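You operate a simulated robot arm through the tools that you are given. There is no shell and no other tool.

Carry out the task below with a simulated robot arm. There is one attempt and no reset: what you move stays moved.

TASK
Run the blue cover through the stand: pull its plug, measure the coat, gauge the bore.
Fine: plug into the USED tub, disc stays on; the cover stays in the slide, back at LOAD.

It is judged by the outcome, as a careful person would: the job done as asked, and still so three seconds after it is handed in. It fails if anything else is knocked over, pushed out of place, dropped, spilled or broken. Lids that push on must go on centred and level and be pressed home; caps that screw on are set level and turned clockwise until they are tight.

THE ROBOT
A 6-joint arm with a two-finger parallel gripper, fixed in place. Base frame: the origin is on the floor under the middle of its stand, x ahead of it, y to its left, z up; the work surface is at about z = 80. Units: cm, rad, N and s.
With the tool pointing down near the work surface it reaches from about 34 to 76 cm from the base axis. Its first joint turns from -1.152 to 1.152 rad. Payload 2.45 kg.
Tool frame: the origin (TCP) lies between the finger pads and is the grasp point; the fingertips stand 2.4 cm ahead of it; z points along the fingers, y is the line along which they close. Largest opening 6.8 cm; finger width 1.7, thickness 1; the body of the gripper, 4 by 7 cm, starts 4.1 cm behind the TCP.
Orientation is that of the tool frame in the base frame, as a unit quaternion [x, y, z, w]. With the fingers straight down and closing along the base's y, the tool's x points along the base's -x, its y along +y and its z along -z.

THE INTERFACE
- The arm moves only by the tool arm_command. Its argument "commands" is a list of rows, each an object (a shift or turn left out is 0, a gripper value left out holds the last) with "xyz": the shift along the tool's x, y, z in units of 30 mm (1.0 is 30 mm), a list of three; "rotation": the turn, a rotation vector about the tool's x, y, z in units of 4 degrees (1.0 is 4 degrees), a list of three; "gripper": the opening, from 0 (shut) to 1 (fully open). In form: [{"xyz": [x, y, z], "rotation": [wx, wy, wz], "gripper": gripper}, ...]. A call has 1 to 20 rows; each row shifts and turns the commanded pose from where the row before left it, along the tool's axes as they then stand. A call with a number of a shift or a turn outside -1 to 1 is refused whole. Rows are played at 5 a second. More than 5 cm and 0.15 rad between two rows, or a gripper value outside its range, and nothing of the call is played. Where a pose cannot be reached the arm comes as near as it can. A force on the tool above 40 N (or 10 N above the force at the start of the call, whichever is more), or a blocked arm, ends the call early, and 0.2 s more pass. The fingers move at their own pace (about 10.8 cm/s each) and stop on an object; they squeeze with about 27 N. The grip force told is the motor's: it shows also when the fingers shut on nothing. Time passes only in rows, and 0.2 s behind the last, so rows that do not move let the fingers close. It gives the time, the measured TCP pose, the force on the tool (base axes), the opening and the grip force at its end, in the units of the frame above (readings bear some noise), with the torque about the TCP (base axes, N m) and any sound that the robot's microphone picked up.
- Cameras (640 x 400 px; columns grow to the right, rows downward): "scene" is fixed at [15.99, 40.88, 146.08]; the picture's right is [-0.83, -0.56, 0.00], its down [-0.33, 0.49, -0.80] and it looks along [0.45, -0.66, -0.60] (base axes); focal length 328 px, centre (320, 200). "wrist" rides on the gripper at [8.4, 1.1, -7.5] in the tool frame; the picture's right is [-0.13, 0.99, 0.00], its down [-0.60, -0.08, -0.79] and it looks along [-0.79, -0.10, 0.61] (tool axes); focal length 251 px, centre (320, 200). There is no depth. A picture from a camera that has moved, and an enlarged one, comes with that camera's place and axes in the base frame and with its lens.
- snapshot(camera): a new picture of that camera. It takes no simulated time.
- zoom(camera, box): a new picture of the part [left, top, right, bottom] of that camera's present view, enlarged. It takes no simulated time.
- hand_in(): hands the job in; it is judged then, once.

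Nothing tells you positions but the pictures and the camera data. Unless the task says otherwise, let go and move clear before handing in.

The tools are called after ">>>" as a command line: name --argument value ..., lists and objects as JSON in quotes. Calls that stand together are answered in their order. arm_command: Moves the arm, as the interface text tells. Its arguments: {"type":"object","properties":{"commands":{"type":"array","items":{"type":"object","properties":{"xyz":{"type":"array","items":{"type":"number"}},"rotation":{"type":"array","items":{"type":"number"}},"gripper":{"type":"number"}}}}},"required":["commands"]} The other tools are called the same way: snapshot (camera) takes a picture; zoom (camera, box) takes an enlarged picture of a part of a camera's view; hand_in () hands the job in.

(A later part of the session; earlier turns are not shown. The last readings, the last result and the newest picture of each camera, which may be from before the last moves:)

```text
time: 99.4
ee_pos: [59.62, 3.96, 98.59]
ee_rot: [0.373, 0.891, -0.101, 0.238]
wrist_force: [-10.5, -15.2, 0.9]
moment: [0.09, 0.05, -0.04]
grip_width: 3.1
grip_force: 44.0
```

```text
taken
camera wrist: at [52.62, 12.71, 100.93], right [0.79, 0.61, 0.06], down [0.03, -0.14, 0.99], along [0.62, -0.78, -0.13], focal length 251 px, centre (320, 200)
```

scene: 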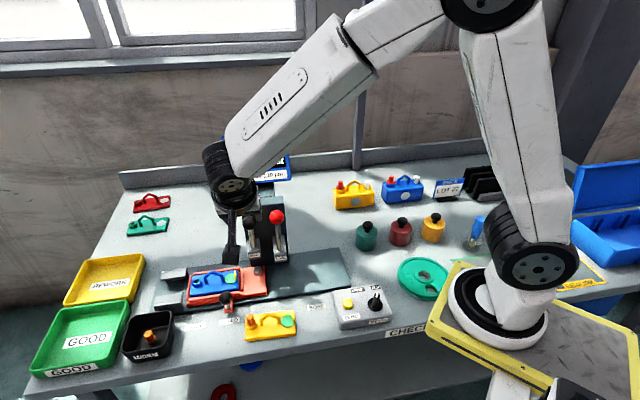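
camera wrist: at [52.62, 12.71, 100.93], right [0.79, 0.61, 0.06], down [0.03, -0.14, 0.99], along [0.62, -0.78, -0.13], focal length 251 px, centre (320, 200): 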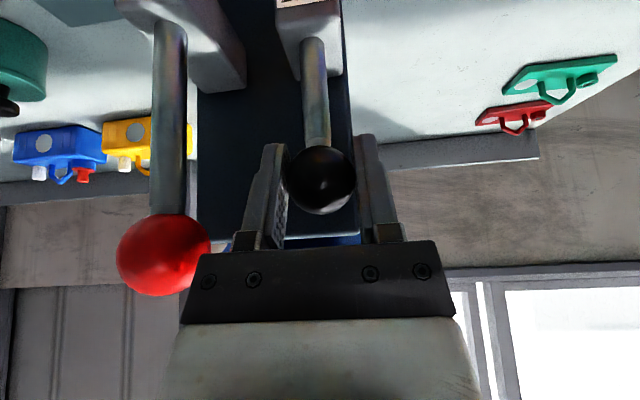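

The ball went down freely with almost no force, so it is a plunger. I'll relieve the small side load and keep pressing down.

>>> arm_command --commands '[{"xyz": [0.067, -0.025, 0.115]}, {"xyz": [0.067, 0, 0.115]}, {"xyz": [0.067, 0, 0.115]}, {}]'

>>> snapshot --camera "wrist"

```text
time: 100.4
ee_pos: [59.61, 4.03, 97.39]
ee_rot: [0.374, 0.891, -0.101, 0.238]
wrist_force: [-12.8, -12.0, 1.9]
moment: [-0.04, 0.03, -0.11]
grip_width: 3.08
grip_force: 43.9
```

```text
taken
camera wrist: at [52.61, 12.71, 99.7], right [0.79, 0.61, 0.06], down [0.03, -0.14, 0.99], along [0.62, -0.78, -0.13], focal length 251 px, centre (320, 200)
```

wrist: 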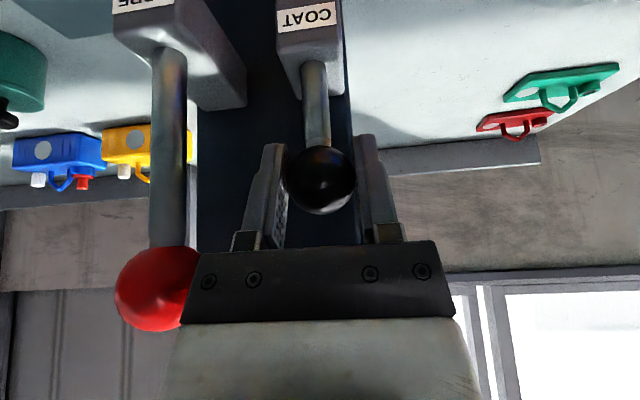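

>>> arm_command --commands '[{"xyz": [0.067, -0.03, 0.115]}, {"xyz": [0.067, 0, 0.115]}, {}]'

>>> arm_command --commands '[{"xyz": [0.034, 0, 0.058]}, {"xyz": [0.034, 0, 0.058]}, {"xyz": [0.034, 0, 0.058]}, {}]'

>>> snapshot --camera "wrist"

>>> zoom --camera "scene" --box '[210, 120, 320, 300]'

```text
time: 101.2
ee_pos: [59.54, 4.0, 96.5]
ee_rot: [0.373, 0.891, -0.1, 0.239]
wrist_force: [-12.8, -6.6, 3.0]
moment: [-0.25, -0.23, -0.02]
grip_width: 3.12
grip_force: 44.1
```

```text
time: 102.2
ee_pos: [59.6, 4.14, 96.05]
ee_rot: [0.374, 0.891, -0.099, 0.238]
wrist_force: [-6.9, -4.6, 3.9]
moment: [0.16, 0.02, -0.04]
grip_width: 3.09
grip_force: 44.3
```

```text
taken
camera wrist: at [52.6, 12.69, 98.34], right [0.79, 0.62, 0.07], down [0.03, -0.15, 0.99], along [0.62, -0.77, -0.13], focal length 251 px, centre (320, 200)
```

wrist: 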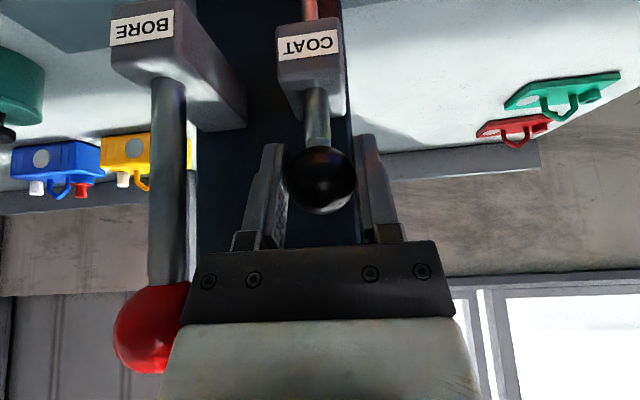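

```text
2.22 times, centred on (265, 210) of scene
camera zoom: at [15.96, 40.86, 146.08], right [-0.83, -0.56, 0.0], down [-0.33, 0.49, -0.8], along [0.45, -0.66, -0.6], focal length 729 px, centre (442, 178)
```

zoom: 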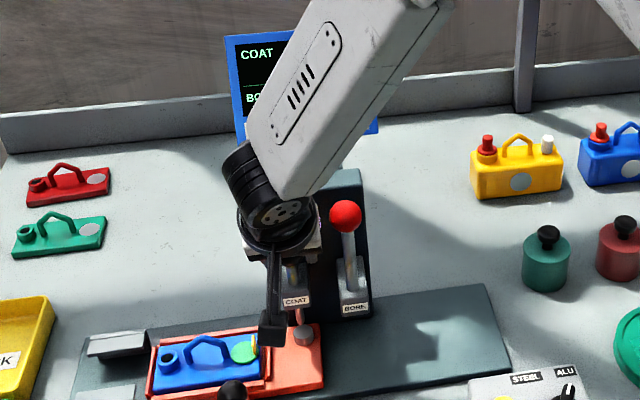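

I can now see the probe rod emerging below the COAT housing toward the puck, which confirms it. I'll press on until it touches.

>>> arm_command --commands '[{"xyz": [0.034, 0, 0.058]}, {"xyz": [0.034, 0, 0.058]}, {}]'

>>> zoom --camera "scene" --box '[230, 240, 300, 300]'

```text
time: 103.0
ee_pos: [59.52, 4.11, 95.73]
ee_rot: [0.373, 0.891, -0.1, 0.239]
wrist_force: [-8.7, -3.1, 4.6]
moment: [-0.14, -0.12, 0.01]
grip_width: 3.08
grip_force: 44.3
```

```text
6.67 times, centred on (265, 270) of scene
camera zoom: at [15.96, 40.86, 146.08], right [-0.83, -0.56, 0.0], down [-0.33, 0.49, -0.8], along [0.45, -0.66, -0.6], focal length 2187 px, centre (687, -267)
```

zoom: 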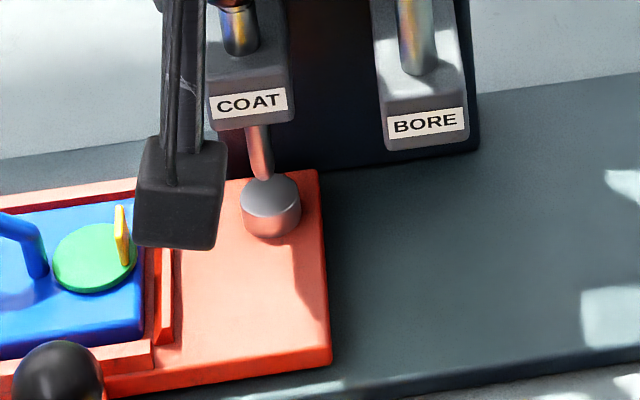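

>>> arm_command --commands '[{"xyz": [0.034, 0, 0.058]}, {"xyz": [0.034, 0, 0.058]}, {}]'

>>> zoom --camera "scene" --box '[230, 240, 300, 300]'

>>> zoom --camera "scene" --box '[210, 120, 310, 200]'

```text
time: 103.8
ee_pos: [59.6, 3.96, 95.27]
ee_rot: [0.374, 0.891, -0.1, 0.239]
wrist_force: [-3.8, -4.8, 3.7]
moment: [-0.06, -0.07, -0.01]
grip_width: 3.1
grip_force: 43.9
```

```text
6.67 times, centred on (265, 270) of scene
camera zoom: at [15.97, 40.86, 146.08], right [-0.83, -0.56, 0.0], down [-0.33, 0.49, -0.8], along [0.45, -0.66, -0.6], focal length 2187 px, centre (687, -267)
```

zoom: 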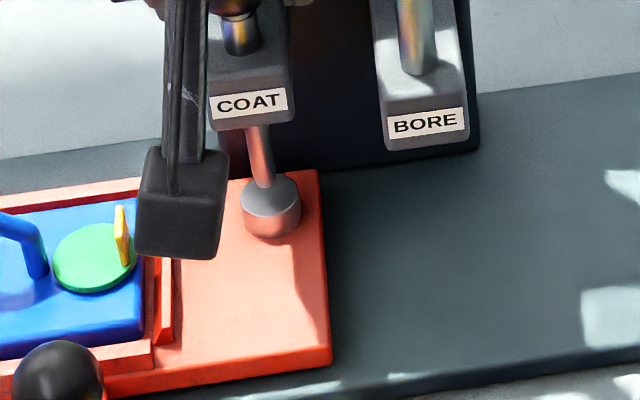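

```text
5.00 times, centred on (260, 160) of scene
camera zoom: at [15.97, 40.86, 146.08], right [-0.83, -0.56, 0.0], down [-0.33, 0.49, -0.8], along [0.45, -0.66, -0.6], focal length 1641 px, centre (620, 400)
```

zoom: 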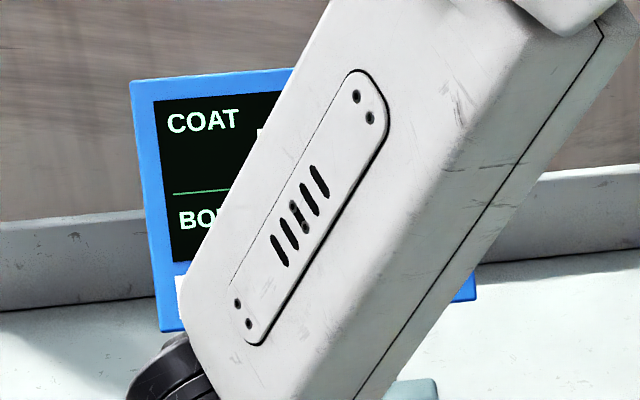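

>>> arm_command --commands '[{"xyz": [0.025, 0, 0.043]}, {"xyz": [0.017, 0, 0.029]}, {}]'

>>> zoom --camera "scene" --box '[210, 120, 310, 300]'

```text
time: 104.6
ee_pos: [59.59, 4.0, 94.96]
ee_rot: [0.374, 0.891, -0.1, 0.239]
wrist_force: [-4.0, -3.6, 4.4]
moment: [-0.05, -0.11, -0.09]
grip_width: 3.07
grip_force: 44.0
```

```text
2.22 times, centred on (260, 210) of scene
camera zoom: at [15.97, 40.87, 146.08], right [-0.83, -0.56, 0.0], down [-0.33, 0.49, -0.8], along [0.45, -0.66, -0.6], focal length 729 px, centre (453, 178)
```

zoom: 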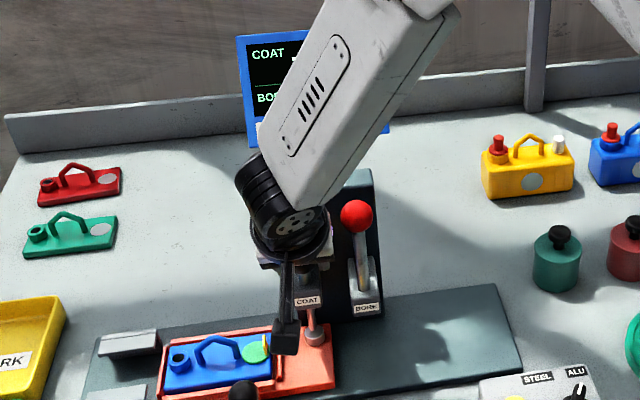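

>>> arm_command --commands '[{"xyz": [0.025, 0, 0.043]}, {"xyz": [0.025, 0, 0.043]}, {}]'

>>> zoom --camera "scene" --box '[230, 250, 290, 300]'

```text
time: 105.4
ee_pos: [59.72, 4.13, 94.75]
ee_rot: [0.373, 0.891, -0.1, 0.239]
wrist_force: [-0.9, -2.4, 3.6]
moment: [-0.17, -0.18, -0.01]
grip_width: 3.07
grip_force: 44.0
```

```text
8.00 times, centred on (260, 275) of scene
camera zoom: at [15.97, 40.87, 146.08], right [-0.83, -0.56, 0.0], down [-0.33, 0.49, -0.8], along [0.45, -0.66, -0.6], focal length 2625 px, centre (800, -400)
```

zoom: 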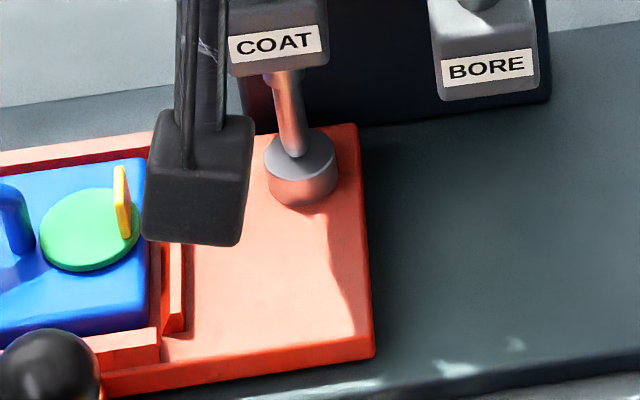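

>>> arm_command --commands '[{"xyz": [0.025, 0, 0.043]}, {"xyz": [0.017, 0, 0.029]}, {}, {}]'

>>> zoom --camera "scene" --box '[230, 250, 290, 300]'

```text
time: 106.4
ee_pos: [59.57, 4.06, 94.6]
ee_rot: [0.374, 0.89, -0.1, 0.24]
wrist_force: [-0.6, -3.8, 18.6]
moment: [0.06, 0.02, -0.12]
grip_width: 3.05
grip_force: 44.5
```

```text
8.00 times, centred on (260, 275) of scene
camera zoom: at [15.95, 40.86, 146.09], right [-0.83, -0.56, 0.0], down [-0.33, 0.49, -0.8], along [0.45, -0.66, -0.6], focal length 2625 px, centre (800, -400)
```

zoom: 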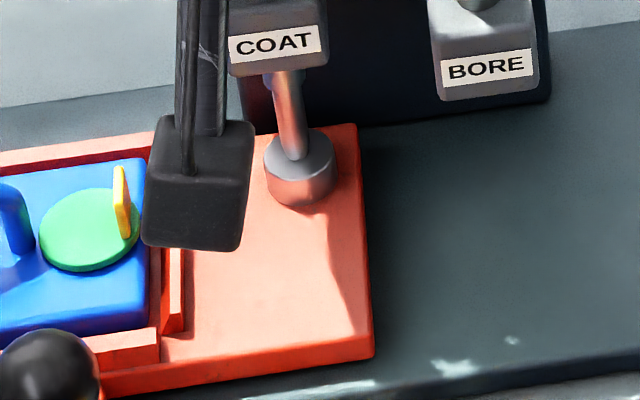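

The probe is on the puck with about 18 N. I'll hold a moment, then let the plunger back up and move aside to read the display.

>>> arm_command --commands '[{}, {}, {}, {}, {}, {"xyz": [-0.067, 0, -0.115]}, {"xyz": [-0.1, 0, -0.173]}, {"xyz": [-0.134, 0, -0.23]}, {"xyz": [-0.134, 0, -0.23]}, {"xyz": [-0.134, 0, -0.23]}, {"xyz": [-0.1, 0, -0.173]}, {"xyz": [-0.067, 0, -0.115]}, {}]'

>>> zoom --camera "scene" --box '[210, 120, 320, 300]'

>>> snapshot --camera "wrist"

```text
time: 109.2
ee_pos: [59.52, 4.1, 98.82]
ee_rot: [0.373, 0.891, -0.1, 0.239]
wrist_force: [11.8, 4.3, 0.8]
moment: [0.22, 0.11, 0.05]
grip_width: 3.09
grip_force: 44.6
```

```text
2.22 times, centred on (265, 210) of scene
camera zoom: at [16.02, 40.89, 146.07], right [-0.83, -0.56, 0.0], down [-0.33, 0.49, -0.8], along [0.45, -0.66, -0.6], focal length 729 px, centre (442, 178)
```

zoom: 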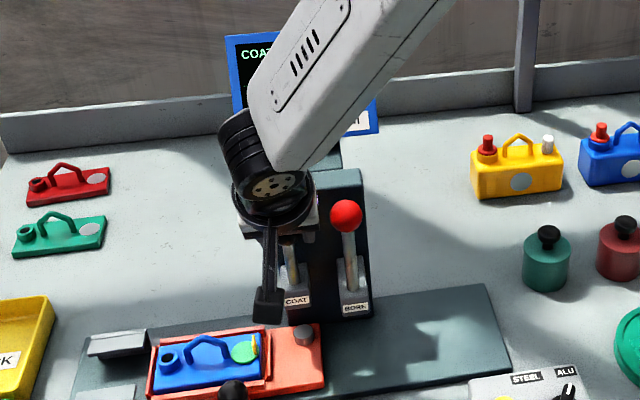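

```text
taken
camera wrist: at [52.58, 12.68, 101.13], right [0.78, 0.62, 0.07], down [0.03, -0.15, 0.99], along [0.62, -0.77, -0.13], focal length 251 px, centre (320, 200)
```

wrist: 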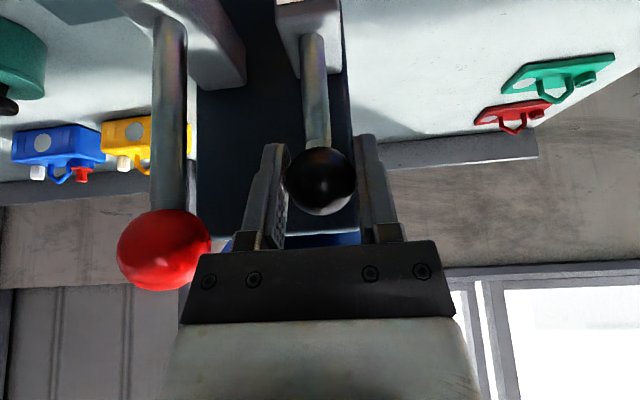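

The plunger is back up. Releasing it and backing away to see the display.

>>> arm_command --commands '[{"xyz": [-0.02, 0, -0.035], "gripper": 0.58}, {}, {"xyz": [0, 0, -0.6]}, {"xyz": [0, 0, -0.8]}, {"xyz": [0.3, 0, -0.8]}, {"xyz": [0.8, 0.3, -0.2]}, {"xyz": [0.8, 0.3, 0]}, {"xyz": [0.8, 0.3, 0]}, {}]'

>>> snapshot --camera "wrist"

>>> zoom --camera "scene" --box '[200, 110, 320, 210]'

```text
time: 111.2
ee_pos: [53.94, 13.38, 101.13]
ee_rot: [0.373, 0.891, -0.1, 0.239]
wrist_force: [-0.8, -0.4, 0.5]
moment: [-0.01, -0.01, 0.01]
grip_width: 3.93
grip_force: 0.1
```

```text
taken
camera wrist: at [46.93, 22.03, 103.44], right [0.79, 0.62, 0.06], down [0.03, -0.15, 0.99], along [0.62, -0.77, -0.13], focal length 251 px, centre (320, 200)
```

wrist: 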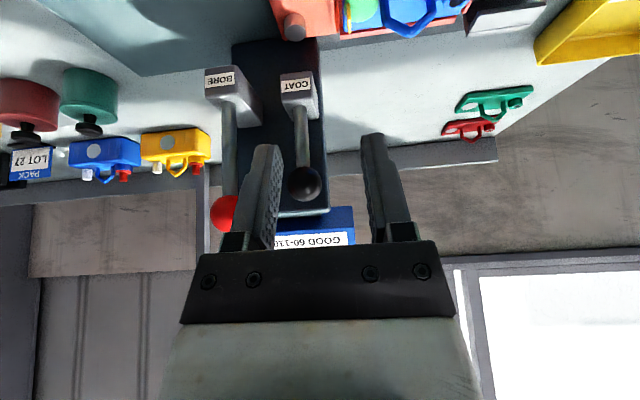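

```text
4.00 times, centred on (260, 160) of scene
camera zoom: at [15.98, 40.88, 146.08], right [-0.83, -0.56, 0.0], down [-0.33, 0.49, -0.8], along [0.45, -0.66, -0.6], focal length 1312 px, centre (560, 360)
```

zoom: 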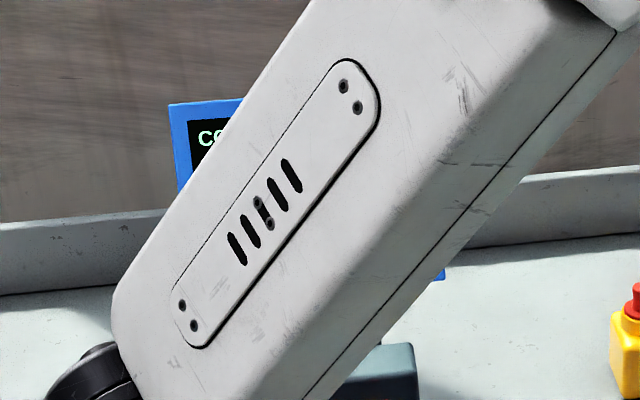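

>>> arm_command --commands '[{"xyz": [-0.5, 0, -0.866], "gripper": 1}, {"xyz": [-0.5, 0, -0.866]}, {"xyz": [-0.4, 0, -0.7]}, {}]'

>>> zoom --camera "wrist" --box '[220, 90, 420, 260]'

>>> snapshot --camera "scene"

```text
time: 112.2
ee_pos: [53.94, 13.56, 109.62]
ee_rot: [0.373, 0.891, -0.1, 0.239]
wrist_force: [-0.6, -0.3, 0.0]
moment: [0.0, 0.01, 0.01]
grip_width: 6.82
grip_force: 0.1
```

```text
2.35 times, centred on (320, 175) of wrist
camera zoom: at [46.94, 22.24, 111.93], right [0.79, 0.62, 0.06], down [0.03, -0.15, 0.99], along [0.62, -0.77, -0.13], focal length 592 px, centre (320, 259)
```

zoom: 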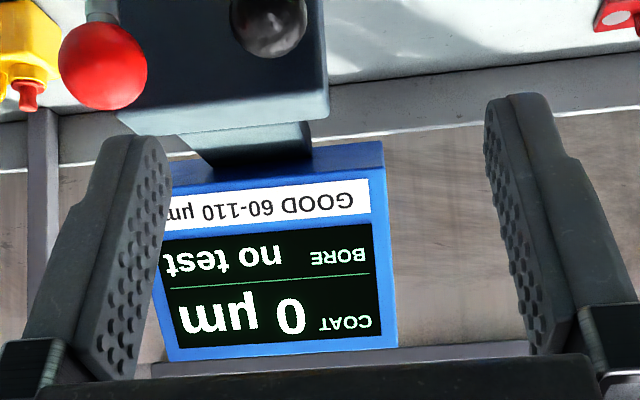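

```text
taken
```

scene: 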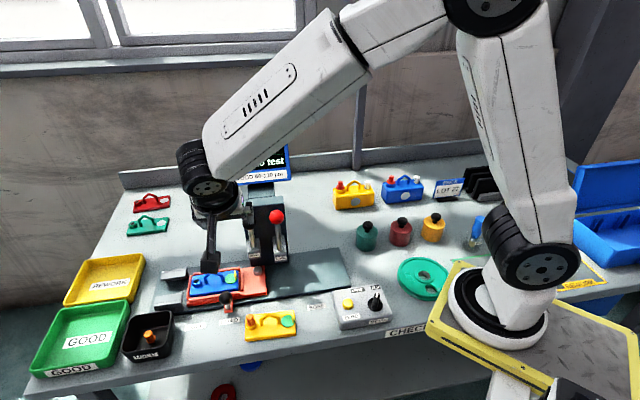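

The gauge reads 0 µm on the bare puck, so its zero is good and I won't touch ZERO or METAL. Next I'll take the slide to COAT, starting with the knob.

>>> arm_command --commands '[{"rotation": [0, 1, 0], "gripper": 0.65}, {"rotation": [0, 1, 0]}, {"rotation": [0, 1, 0]}, {"xyz": [0.142, 0.243, 0.79]}, {"xyz": [0.142, 0.243, 0.79]}, {"xyz": [0.142, 0.243, 0.79]}, {"xyz": [0.142, 0.243, 0.79]}, {"xyz": [0.142, 0.243, 0.79]}, {"xyz": [0.142, 0.243, 0.79]}, {}]'

>>> snapshot --camera "wrist"

>>> zoom --camera "scene" --box '[160, 200, 320, 340]'

```text
time: 114.4
ee_pos: [58.76, 15.28, 95.39]
ee_rot: [0.382, 0.911, -0.061, 0.144]
wrist_force: [-0.5, -0.6, 0.0]
moment: [0.01, -0.02, 0.01]
grip_width: 4.4
grip_force: 0.1
```

```text
taken
camera wrist: at [52.1, 23.4, 99.82], right [0.79, 0.61, 0.04], down [0.17, -0.29, 0.94], along [0.58, -0.74, -0.34], focal length 251 px, centre (320, 200)
```

wrist: 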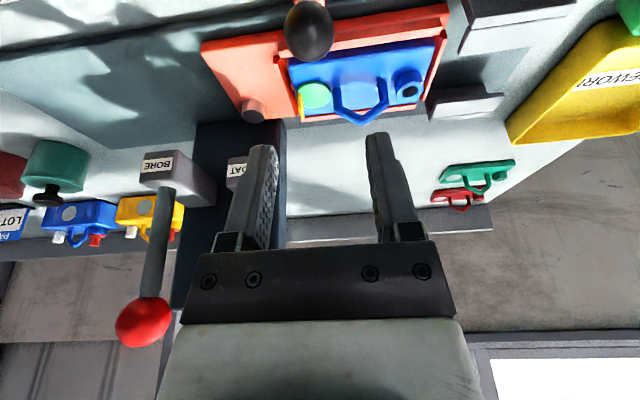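

```text
2.86 times, centred on (240, 270) of scene
camera zoom: at [15.99, 40.88, 146.08], right [-0.83, -0.56, 0.0], down [-0.33, 0.49, -0.8], along [0.45, -0.66, -0.6], focal length 938 px, centre (549, 0)
```

zoom: 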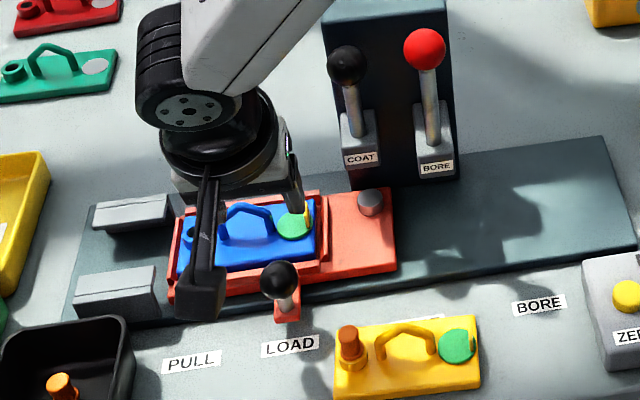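

>>> arm_command --commands '[{"xyz": [0.209, -0.022, 0.57]}, {"xyz": [0.209, -0.022, 0.57]}, {"xyz": [0.209, -0.022, 0.57]}, {"xyz": [0.209, -0.022, 0.57]}, {"xyz": [0.207, -0.022, 0.57]}, {}]'

>>> snapshot --camera "wrist"

>>> zoom --camera "scene" --box '[180, 250, 280, 330]'

```text
time: 115.8
ee_pos: [57.91, 15.22, 86.24]
ee_rot: [0.382, 0.911, -0.06, 0.144]
wrist_force: [-1.3, -0.3, 0.6]
moment: [-0.01, 0.0, -0.02]
grip_width: 4.44
grip_force: 0.1
```

```text
taken
camera wrist: at [51.47, 23.24, 90.81], right [0.79, 0.61, 0.04], down [0.17, -0.29, 0.94], along [0.58, -0.74, -0.34], focal length 251 px, centre (320, 200)
```

wrist: 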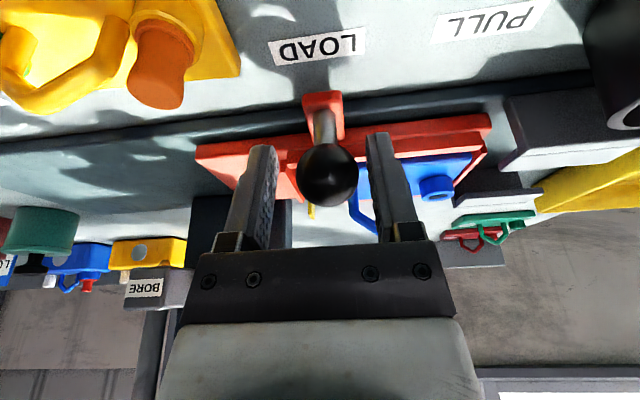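

```text
5.00 times, centred on (230, 290) of scene
camera zoom: at [15.99, 40.88, 146.08], right [-0.83, -0.56, 0.0], down [-0.33, 0.49, -0.8], along [0.45, -0.66, -0.6], focal length 1641 px, centre (770, -250)
```

zoom: 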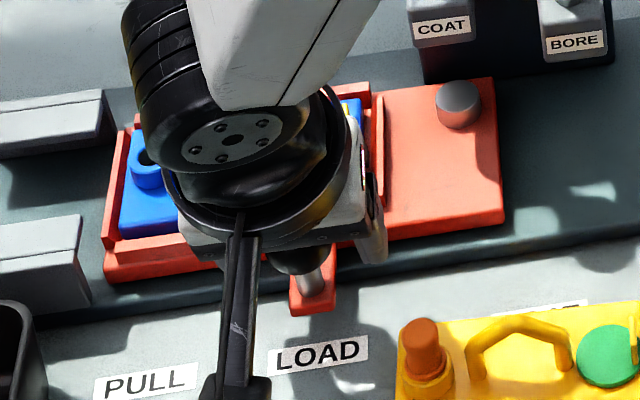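

>>> arm_command --commands '[{"xyz": [0, 0.12, 0]}, {}, {"gripper": 0}, {}, {}, {}]'

```text
time: 117.2
ee_pos: [58.26, 15.5, 86.16]
ee_rot: [0.381, 0.911, -0.061, 0.144]
wrist_force: [-2.0, -0.1, 0.9]
moment: [-0.04, -0.02, 0.0]
grip_width: 2.96
grip_force: 43.3
```

>>> arm_command --commands '[{"xyz": [0, -0.15, 0]}, {"xyz": [0, -0.25, 0]}, {"xyz": [0, -0.25, 0]}, {"xyz": [0, -0.2, 0]}, {}]'

```text
time: 118.4
ee_pos: [56.51, 13.77, 86.15]
ee_rot: [0.381, 0.911, -0.06, 0.145]
wrist_force: [-10.4, 11.4, 20.1]
moment: [0.08, 0.01, -0.03]
grip_width: 2.95
grip_force: 43.5
```

>>> arm_command --commands '[{"xyz": [0.011, 0, -0.032]}, {"xyz": [0.004, -0.25, -0.004]}, {"xyz": [0.004, -0.25, -0.004]}, {"xyz": [0.004, -0.25, -0.004]}, {}]'

```text
time: 119.6
ee_pos: [54.78, 11.89, 86.23]
ee_rot: [0.382, 0.911, -0.062, 0.142]
wrist_force: [11.3, -11.9, -19.5]
moment: [-0.44, -0.32, 0.11]
grip_width: 2.94
grip_force: 43.7
```

>>> arm_command --commands '[{"xyz": [-0.01, 0, 0.024]}, {"xyz": [0.002, -0.25, 0]}, {"xyz": [0.002, -0.25, 0]}, {"xyz": [0.002, -0.25, 0]}, {}]'

>>> zoom --camera "scene" --box '[180, 220, 340, 340]'

```text
time: 120.8
ee_pos: [53.25, 10.52, 86.32]
ee_rot: [0.382, 0.911, -0.061, 0.145]
wrist_force: [19.3, -17.6, -9.3]
moment: [-0.12, -0.25, 0.0]
grip_width: 2.96
grip_force: 44.0
```

```text
3.33 times, centred on (260, 280) of scene
camera zoom: at [16.05, 40.83, 146.08], right [-0.83, -0.56, 0.0], down [-0.33, 0.49, -0.8], along [0.45, -0.66, -0.6], focal length 1094 px, centre (520, -67)
```

zoom: 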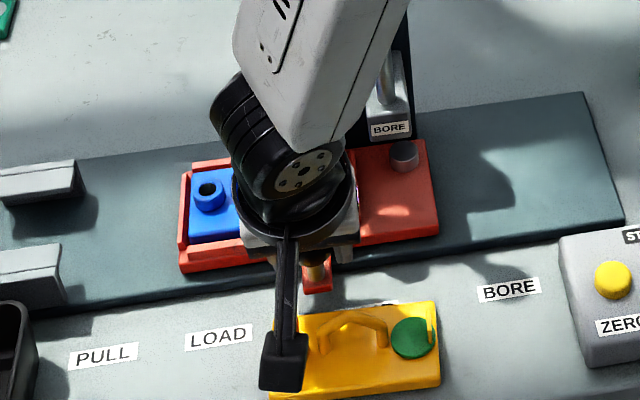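

>>> arm_command --commands '[{"xyz": [-0.025, 0, 0.019]}, {"xyz": [-0.002, -0.25, 0]}, {"xyz": [-0.002, -0.25, 0]}, {"xyz": [-0.002, -0.25, 0]}, {}]'

>>> zoom --camera "scene" --box '[180, 220, 340, 340]'

>>> snapshot --camera "wrist"

```text
time: 122.0
ee_pos: [51.71, 8.95, 86.24]
ee_rot: [0.382, 0.911, -0.06, 0.144]
wrist_force: [4.1, -4.8, 20.1]
moment: [0.14, 0.03, 0.14]
grip_width: 2.99
grip_force: 43.0
```

```text
3.33 times, centred on (260, 280) of scene
camera zoom: at [15.96, 40.86, 146.09], right [-0.83, -0.56, 0.0], down [-0.33, 0.49, -0.8], along [0.45, -0.66, -0.6], focal length 1094 px, centre (520, -67)
```

zoom: 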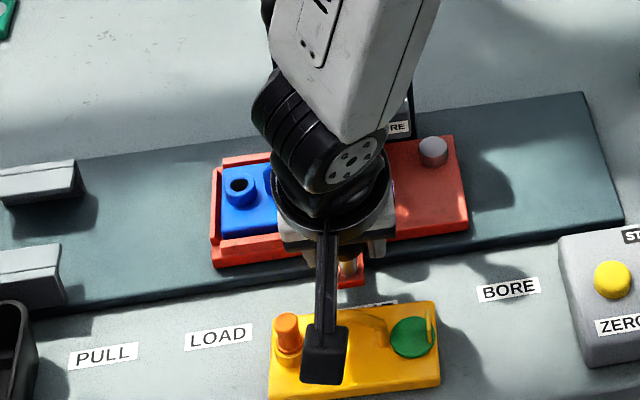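

```text
taken
camera wrist: at [45.19, 17.05, 90.79], right [0.79, 0.61, 0.04], down [0.17, -0.29, 0.94], along [0.58, -0.74, -0.34], focal length 251 px, centre (320, 200)
```

wrist: 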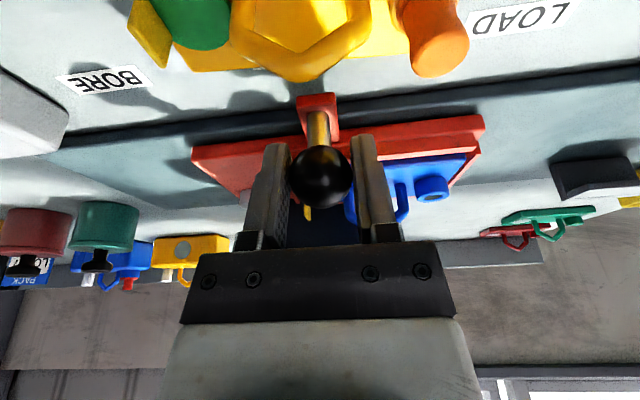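

>>> arm_command --commands '[{"xyz": [-0.008, 0, -0.025]}, {"xyz": [0, -0.2, 0]}, {"xyz": [0, -0.12, 0]}, {}]'

>>> zoom --camera "scene" --box '[210, 250, 310, 330]'

```text
time: 123.0
ee_pos: [50.94, 8.21, 86.34]
ee_rot: [0.382, 0.911, -0.061, 0.143]
wrist_force: [8.9, -4.3, -4.0]
moment: [-0.6, -0.57, -0.01]
grip_width: 2.96
grip_force: 43.6
```

```text
5.00 times, centred on (260, 290) of scene
camera zoom: at [16.01, 40.87, 146.08], right [-0.83, -0.56, 0.0], down [-0.33, 0.49, -0.8], along [0.45, -0.66, -0.6], focal length 1641 px, centre (620, -250)
```

zoom: 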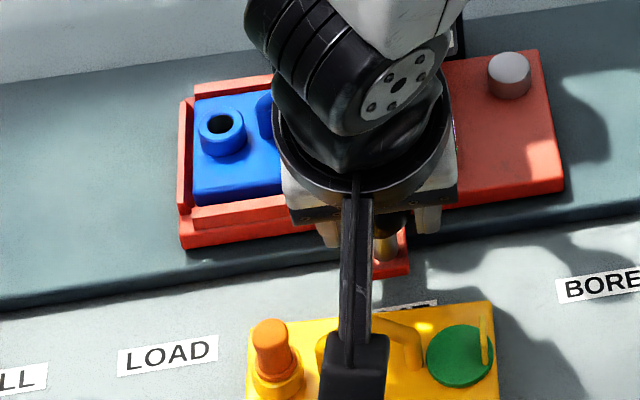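

The slide is at COAT, 10 cm from LOAD. I'll release the knob, go back up to the COAT plunger and press it on the cover.

>>> arm_command --commands '[{"gripper": 0.65}, {}, {"xyz": [0, 0, -0.5]}, {"xyz": [0, 0, -1]}, {"xyz": [-0.2, 0, -1]}, {"xyz": [-0.3, 0.2, -1]}, {"xyz": [-0.3, 0.2, -1]}, {"xyz": [-0.2, 0.2, -1]}, {"rotation": [0, -1, 0]}, {"rotation": [0, -1, 0]}, {"rotation": [0, -1, 0]}, {}]'

>>> snapshot --camera "wrist"

>>> zoom --camera "scene" --box '[190, 200, 330, 320]'

```text
time: 125.6
ee_pos: [50.62, 11.03, 102.83]
ee_rot: [0.373, 0.891, -0.1, 0.239]
wrist_force: [-0.3, -0.7, -0.1]
moment: [-0.02, -0.02, 0.02]
grip_width: 4.41
grip_force: 0.0
```

```text
taken
camera wrist: at [43.65, 19.72, 105.18], right [0.79, 0.62, 0.06], down [0.03, -0.14, 0.99], along [0.62, -0.77, -0.13], focal length 251 px, centre (320, 200)
```

wrist: 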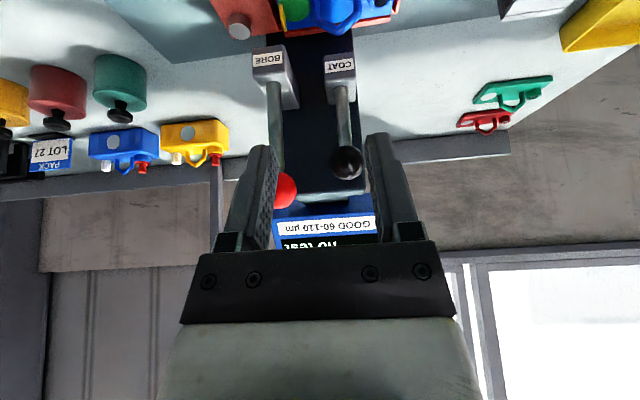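

```text
3.33 times, centred on (260, 260) of scene
camera zoom: at [15.99, 40.88, 146.08], right [-0.83, -0.56, 0.0], down [-0.33, 0.49, -0.8], along [0.45, -0.66, -0.6], focal length 1094 px, centre (520, 0)
```

zoom: 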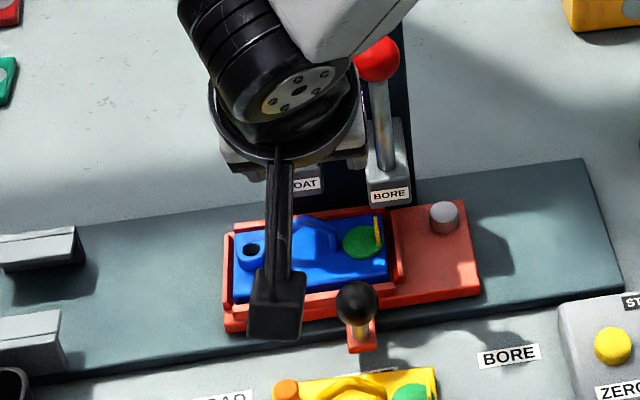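

>>> arm_command --commands '[{"xyz": [-0.335, 0.461, -0.58], "gripper": 0.58}, {"xyz": [-0.591, 0, 0.341]}, {"xyz": [-0.591, 0, 0.341]}, {"xyz": [-0.591, 0, 0.341]}, {"xyz": [-0.59, 0, 0.341]}, {}]'

>>> snapshot --camera "wrist"

```text
time: 127.0
ee_pos: [57.36, 6.07, 104.95]
ee_rot: [0.374, 0.891, -0.1, 0.239]
wrist_force: [-0.5, 0.2, -0.3]
moment: [0.0, 0.0, 0.0]
grip_width: 3.95
grip_force: 0.1
```

```text
taken
camera wrist: at [50.43, 14.81, 107.35], right [0.79, 0.62, 0.06], down [0.03, -0.15, 0.99], along [0.62, -0.77, -0.13], focal length 251 px, centre (320, 200)
```

wrist: 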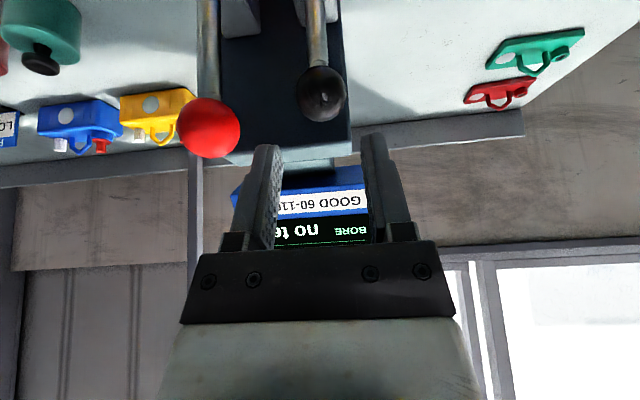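

>>> arm_command --commands '[{"xyz": [0.04, 0.02, 0.55]}, {"xyz": [0, 0, 0.55]}, {"xyz": [0, 0, 0.5]}, {"xyz": [0, 0, 0.5]}, {}]'

>>> snapshot --camera "wrist"

```text
time: 128.2
ee_pos: [59.62, 4.04, 99.38]
ee_rot: [0.373, 0.891, -0.099, 0.24]
wrist_force: [0.4, -0.2, -0.4]
moment: [0.0, 0.03, 0.02]
grip_width: 3.93
grip_force: 0.1
```

```text
taken
camera wrist: at [52.58, 12.76, 101.71], right [0.79, 0.62, 0.07], down [0.03, -0.15, 0.99], along [0.62, -0.77, -0.13], focal length 251 px, centre (320, 200)
```

wrist: 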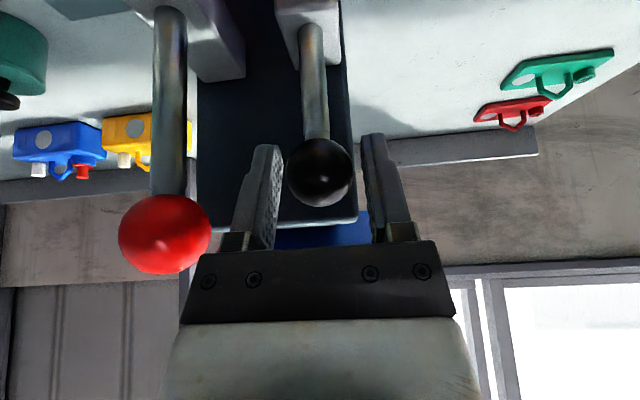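

>>> arm_command --commands '[{"gripper": 0}, {}, {}, {"xyz": [0.05, 0, 0.087]}, {"xyz": [0.083, 0, 0.144]}, {"xyz": [0.083, 0, 0.144]}, {"xyz": [0.083, 0, 0.144]}, {}]'

```text
time: 130.0
ee_pos: [59.54, 4.13, 97.53]
ee_rot: [0.373, 0.891, -0.1, 0.239]
wrist_force: [-6.4, -0.6, 3.0]
moment: [-0.23, -0.09, -0.07]
grip_width: 3.09
grip_force: 44.1
```

>>> arm_command --commands '[{"xyz": [0.083, 0, 0.144]}, {"xyz": [0.083, 0, 0.144]}, {"xyz": [0.083, 0, 0.144]}, {"xyz": [0.083, 0, 0.144]}, {}]'

>>> zoom --camera "scene" --box '[220, 240, 300, 310]'

```text
time: 131.2
ee_pos: [59.5, 4.18, 95.5]
ee_rot: [0.375, 0.891, -0.101, 0.238]
wrist_force: [-13.4, -2.1, 3.7]
moment: [-0.05, 0.02, -0.1]
grip_width: 3.1
grip_force: 44.5
```

```text
5.71 times, centred on (260, 275) of scene
camera zoom: at [15.94, 40.87, 146.08], right [-0.83, -0.56, 0.0], down [-0.33, 0.49, -0.8], along [0.45, -0.66, -0.6], focal length 1875 px, centre (663, -229)
```

zoom: 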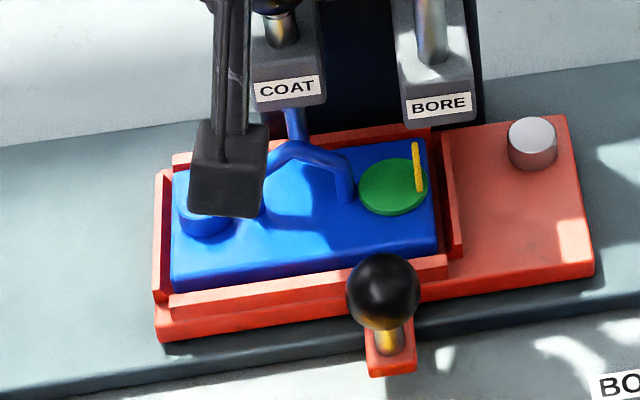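

The probe is coming down behind the handle onto the flat of the blue cover. Small steps to contact now.

>>> arm_command --commands '[{"xyz": [0.033, 0, 0.058]}, {"xyz": [0.033, 0, 0.058]}, {"xyz": [0.033, 0, 0.058]}, {}]'

>>> arm_command --commands '[{"xyz": [0.025, 0, 0.043]}, {"xyz": [0.025, 0, 0.043]}, {}]'

>>> zoom --camera "scene" --box '[230, 250, 290, 300]'

```text
time: 132.2
ee_pos: [59.59, 4.09, 94.91]
ee_rot: [0.373, 0.891, -0.1, 0.238]
wrist_force: [-17.1, -6.6, 5.1]
moment: [0.0, 0.1, -0.1]
grip_width: 3.09
grip_force: 44.8
```

```text
time: 132.9
ee_pos: [59.49, 4.13, 94.98]
ee_rot: [0.375, 0.889, -0.102, 0.24]
wrist_force: [-12.6, 1.2, 13.8]
moment: [0.03, 0.19, -0.18]
grip_width: 3.1
grip_force: 44.6
stopped in row 3: the force on the tool passed its limit at 41 N (the readings are from after the stop); the commanded pose is now the measured one
```

```text
8.00 times, centred on (260, 275) of scene
camera zoom: at [15.93, 40.88, 146.08], right [-0.83, -0.56, 0.0], down [-0.33, 0.49, -0.8], along [0.45, -0.66, -0.6], focal length 2625 px, centre (800, -400)
```

zoom: 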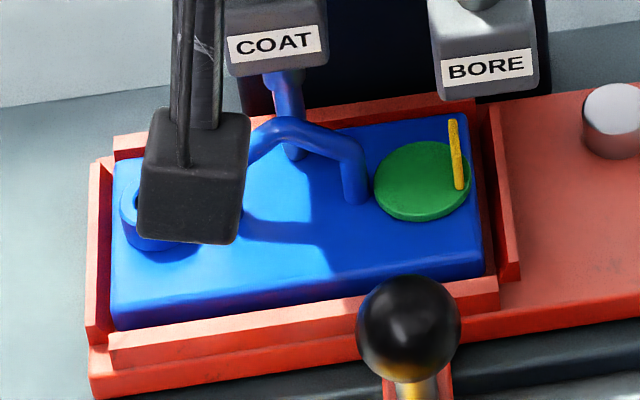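

Contact made: the limit tripped at 41 N and has relaxed to about 14 N with the probe resting on the cover. I'll hold briefly, raise the plunger, release, and read the display.

>>> arm_command --commands '[{}, {}, {}, {}]'

>>> arm_command --commands '[{"xyz": [-0.067, 0, -0.115]}, {"xyz": [-0.1, 0, -0.173]}, {"xyz": [-0.134, 0, -0.23]}, {"xyz": [-0.134, 0, -0.23]}, {"xyz": [-0.134, 0, -0.23]}, {"xyz": [-0.067, 0, -0.115]}, {}]'

```text
time: 133.9
ee_pos: [59.54, 4.04, 95.03]
ee_rot: [0.374, 0.89, -0.101, 0.241]
wrist_force: [-20.1, -1.1, 20.9]
moment: [-0.18, 0.0, -0.12]
grip_width: 3.09
grip_force: 44.1
```

```text
time: 135.5
ee_pos: [59.53, 4.08, 98.67]
ee_rot: [0.374, 0.89, -0.102, 0.24]
wrist_force: [-7.6, -12.2, 2.2]
moment: [-0.09, 0.04, -0.15]
grip_width: 3.12
grip_force: 43.9
```

>>> arm_command --commands '[{"xyz": [-0.1, 0, -0.16]}, {"gripper": 0.58}, {}, {"xyz": [0, 0, -0.6]}, {"xyz": [0, 0, -0.8]}, {"xyz": [0, 0, -0.8]}, {"xyz": [0.5, 0, -0.5]}, {"xyz": [0.8, 0, -0.5]}, {"xyz": [0.8, 0, -0.5], "gripper": 1}, {}]'

>>> snapshot --camera "wrist"

```text
time: 137.7
ee_pos: [51.87, 12.05, 105.63]
ee_rot: [0.375, 0.89, -0.101, 0.24]
wrist_force: [0.1, -0.3, -0.6]
moment: [0.02, 0.01, 0.02]
grip_width: 6.77
grip_force: 0.0
```

```text
taken
camera wrist: at [44.94, 20.81, 108.02], right [0.79, 0.61, 0.07], down [0.03, -0.14, 0.99], along [0.62, -0.78, -0.13], focal length 251 px, centre (320, 200)
```

wrist: 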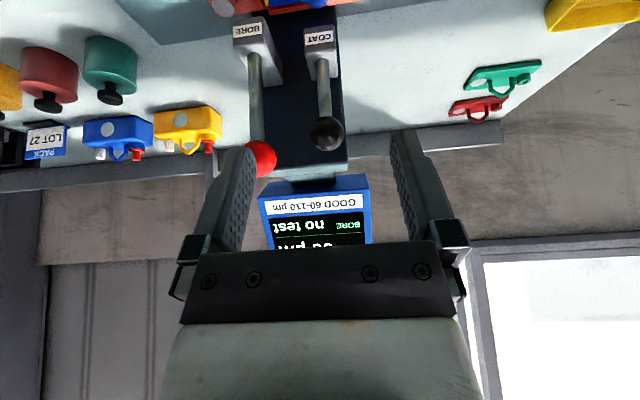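

>>> arm_command --commands '[{"xyz": [-0.333, 0, -0.577]}, {"xyz": [-0.333, 0, -0.577]}, {}]'

>>> zoom --camera "wrist" --box '[220, 90, 420, 260]'

>>> snapshot --camera "scene"

```text
time: 138.5
ee_pos: [51.75, 12.0, 109.73]
ee_rot: [0.375, 0.89, -0.101, 0.241]
wrist_force: [-0.4, 0.3, 0.0]
moment: [0.0, -0.01, -0.03]
grip_width: 6.79
grip_force: 0.0
```

```text
2.35 times, centred on (320, 175) of wrist
camera zoom: at [44.84, 20.7, 112.02], right [0.79, 0.61, 0.06], down [0.03, -0.14, 0.99], along [0.62, -0.78, -0.13], focal length 592 px, centre (320, 259)
```

zoom: 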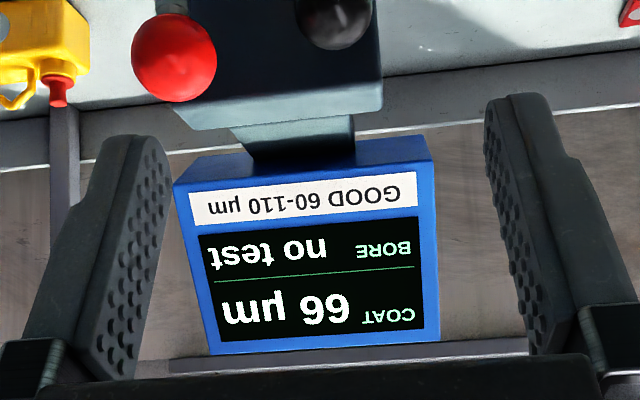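

```text
taken
```

scene: 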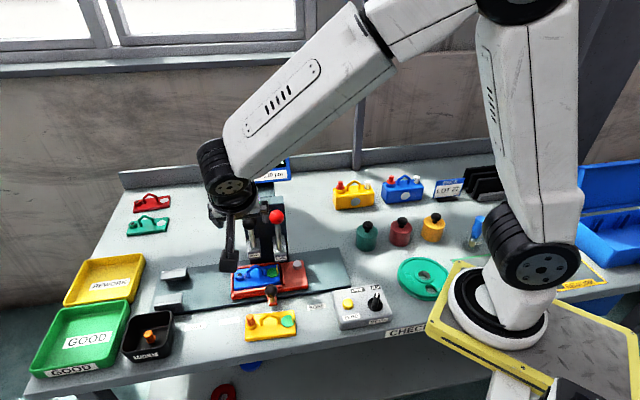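

The display shows a two-digit value upside down, 99 or 66 µm depending on how the digits turn. Both lie inside 60–110 µm, so the coat is good. Next I'll take the knob again and move the slide to BORE.

>>> arm_command --commands '[{"rotation": [0, 1, 0], "gripper": 0.65}, {"rotation": [0, 1, 0]}, {"xyz": [0.194, -0.18, 0.786]}, {"xyz": [0.194, -0.18, 0.786]}, {"xyz": [0.194, -0.18, 0.786]}, {"xyz": [0.194, -0.18, 0.786]}, {"xyz": [0.194, -0.18, 0.786]}, {"xyz": [0.194, -0.18, 0.786]}, {}]'

>>> snapshot --camera "wrist"

>>> zoom --camera "scene" --box '[190, 110, 350, 330]'

```text
time: 140.5
ee_pos: [51.0, 8.08, 95.22]
ee_rot: [0.38, 0.905, -0.075, 0.178]
wrist_force: [0.1, 0.3, 0.8]
moment: [0.0, 0.01, 0.04]
grip_width: 4.42
grip_force: 0.1
```

```text
taken
camera wrist: at [44.29, 16.49, 98.99], right [0.79, 0.61, 0.05], down [0.12, -0.24, 0.96], along [0.6, -0.76, -0.27], focal length 251 px, centre (320, 200)
```

wrist: 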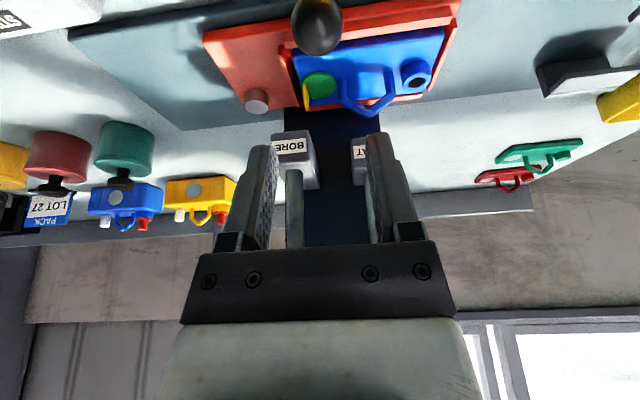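

```text
1.82 times, centred on (270, 220) of scene
camera zoom: at [15.99, 40.88, 146.08], right [-0.83, -0.56, 0.0], down [-0.33, 0.49, -0.8], along [0.45, -0.66, -0.6], focal length 597 px, centre (411, 164)
```

zoom: 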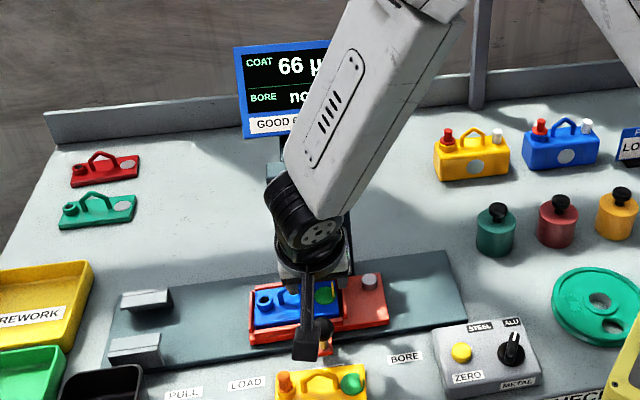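

In the upright scene view the display clearly reads COAT 66 µm, which is within 60–110. Now down to the slide knob.

>>> arm_command --commands '[{"xyz": [0.23, 0.008, 0.548]}, {"xyz": [0.23, 0.008, 0.548]}, {"xyz": [0.23, 0.008, 0.548]}, {"xyz": [0.23, 0.008, 0.548]}, {"xyz": [0.231, 0.008, 0.549]}, {}]'

>>> snapshot --camera "wrist"

```text
time: 141.9
ee_pos: [51.03, 8.42, 86.41]
ee_rot: [0.38, 0.905, -0.075, 0.177]
wrist_force: [-0.4, 0.0, 0.2]
moment: [-0.01, 0.0, 0.0]
grip_width: 4.41
grip_force: 0.1
```

```text
taken
camera wrist: at [44.32, 16.72, 90.21], right [0.79, 0.61, 0.05], down [0.12, -0.24, 0.96], along [0.6, -0.76, -0.27], focal length 251 px, centre (320, 200)
```

wrist: 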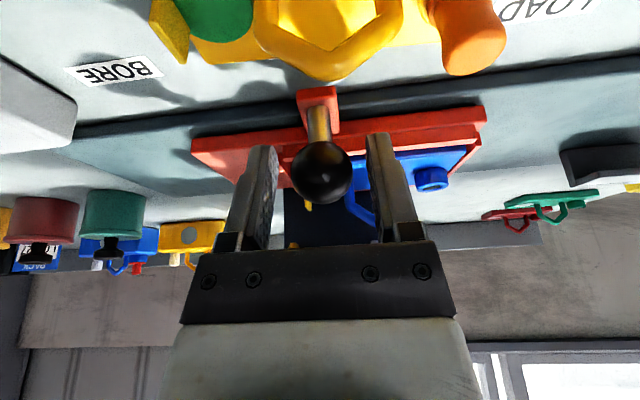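

>>> arm_command --commands '[{"gripper": 0}, {}, {}, {"xyz": [0, -0.15, 0]}, {"xyz": [0, -0.25, 0]}, {"xyz": [0, -0.25, 0]}, {"xyz": [0, -0.2, 0]}, {}]'

```text
time: 143.7
ee_pos: [49.23, 6.6, 86.34]
ee_rot: [0.38, 0.904, -0.075, 0.179]
wrist_force: [-8.1, 9.3, 25.3]
moment: [0.07, -0.04, -0.06]
grip_width: 2.89
grip_force: 43.0
```

>>> arm_command --commands '[{"xyz": [0, 0, -0.03]}, {"xyz": [0, -0.25, 0]}, {"xyz": [0, -0.25, 0]}, {"xyz": [0, -0.25, 0]}, {}]'

>>> arm_command --commands '[{"xyz": [0, -0.2, 0]}, {"xyz": [0, -0.25, 0]}, {"xyz": [0, -0.25, 0]}, {}]'

>>> zoom --camera "scene" --box '[200, 220, 360, 340]'

```text
time: 144.9
ee_pos: [47.5, 4.89, 86.52]
ee_rot: [0.381, 0.904, -0.076, 0.177]
wrist_force: [-4.2, 4.1, 6.3]
moment: [-0.42, -0.47, 0.0]
grip_width: 2.93
grip_force: 43.4
```

```text
time: 145.9
ee_pos: [46.07, 3.47, 86.44]
ee_rot: [0.38, 0.904, -0.075, 0.178]
wrist_force: [-4.4, 3.3, 16.4]
moment: [0.53, 0.35, 0.06]
grip_width: 2.95
grip_force: 43.0
```

```text
3.33 times, centred on (280, 280) of scene
camera zoom: at [15.95, 40.88, 146.08], right [-0.83, -0.56, 0.0], down [-0.33, 0.49, -0.8], along [0.45, -0.66, -0.6], focal length 1094 px, centre (453, -67)
```

zoom: 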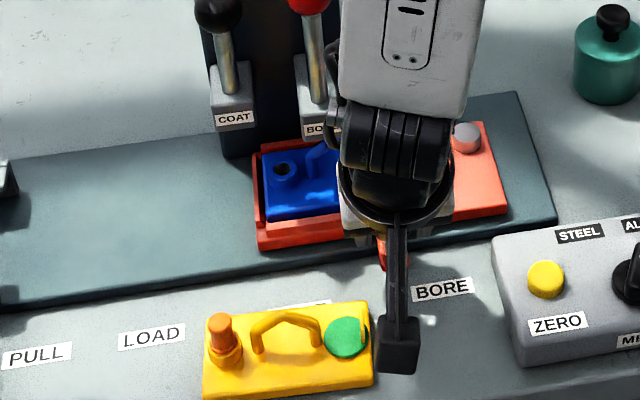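

>>> arm_command --commands '[{"xyz": [0, 0, -0.018]}, {"xyz": [0, -0.25, 0]}, {"xyz": [0, -0.25, 0]}, {"xyz": [0, -0.2, 0]}, {}]'

>>> zoom --camera "scene" --box '[220, 230, 340, 330]'

```text
time: 147.1
ee_pos: [44.66, 1.84, 86.43]
ee_rot: [0.38, 0.904, -0.076, 0.178]
wrist_force: [10.6, -13.6, -29.8]
moment: [-0.16, -0.13, 0.05]
grip_width: 2.89
grip_force: 43.1
```

```text
4.00 times, centred on (280, 280) of scene
camera zoom: at [16.06, 40.84, 146.08], right [-0.83, -0.56, 0.0], down [-0.33, 0.49, -0.8], along [0.45, -0.66, -0.6], focal length 1312 px, centre (480, -120)
```

zoom: 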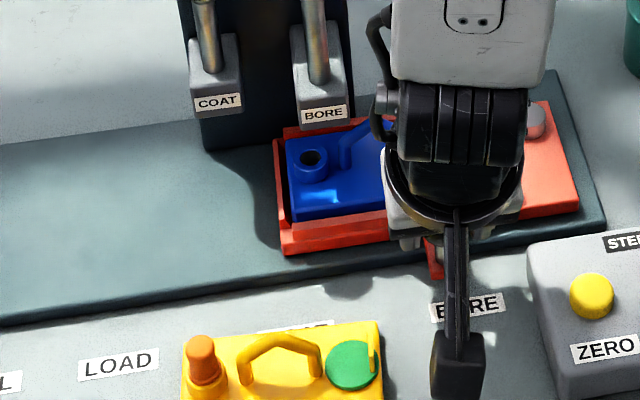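

>>> arm_command --commands '[{"xyz": [-0.006, 0, 0.035]}, {"xyz": [0, -0.2, 0]}, {"xyz": [0, -0.13, 0]}, {}]'

>>> zoom --camera "scene" --box '[240, 240, 340, 320]'

```text
time: 148.1
ee_pos: [44.05, 1.31, 86.48]
ee_rot: [0.38, 0.904, -0.075, 0.178]
wrist_force: [6.4, -6.7, -7.7]
moment: [0.29, 0.2, -0.07]
grip_width: 2.93
grip_force: 42.7
```

```text
5.00 times, centred on (290, 280) of scene
camera zoom: at [16.01, 40.86, 146.08], right [-0.83, -0.56, 0.0], down [-0.33, 0.49, -0.8], along [0.45, -0.66, -0.6], focal length 1641 px, centre (470, -200)
```

zoom: 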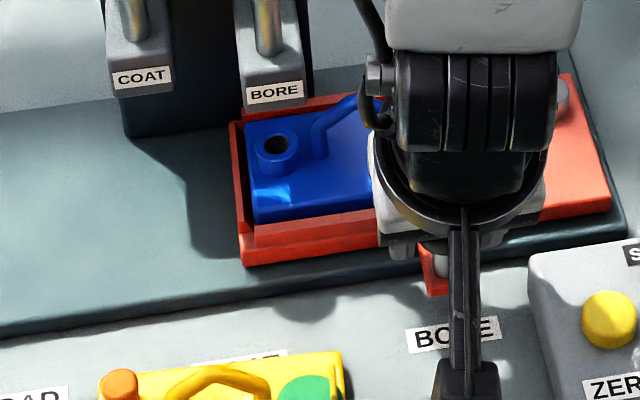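

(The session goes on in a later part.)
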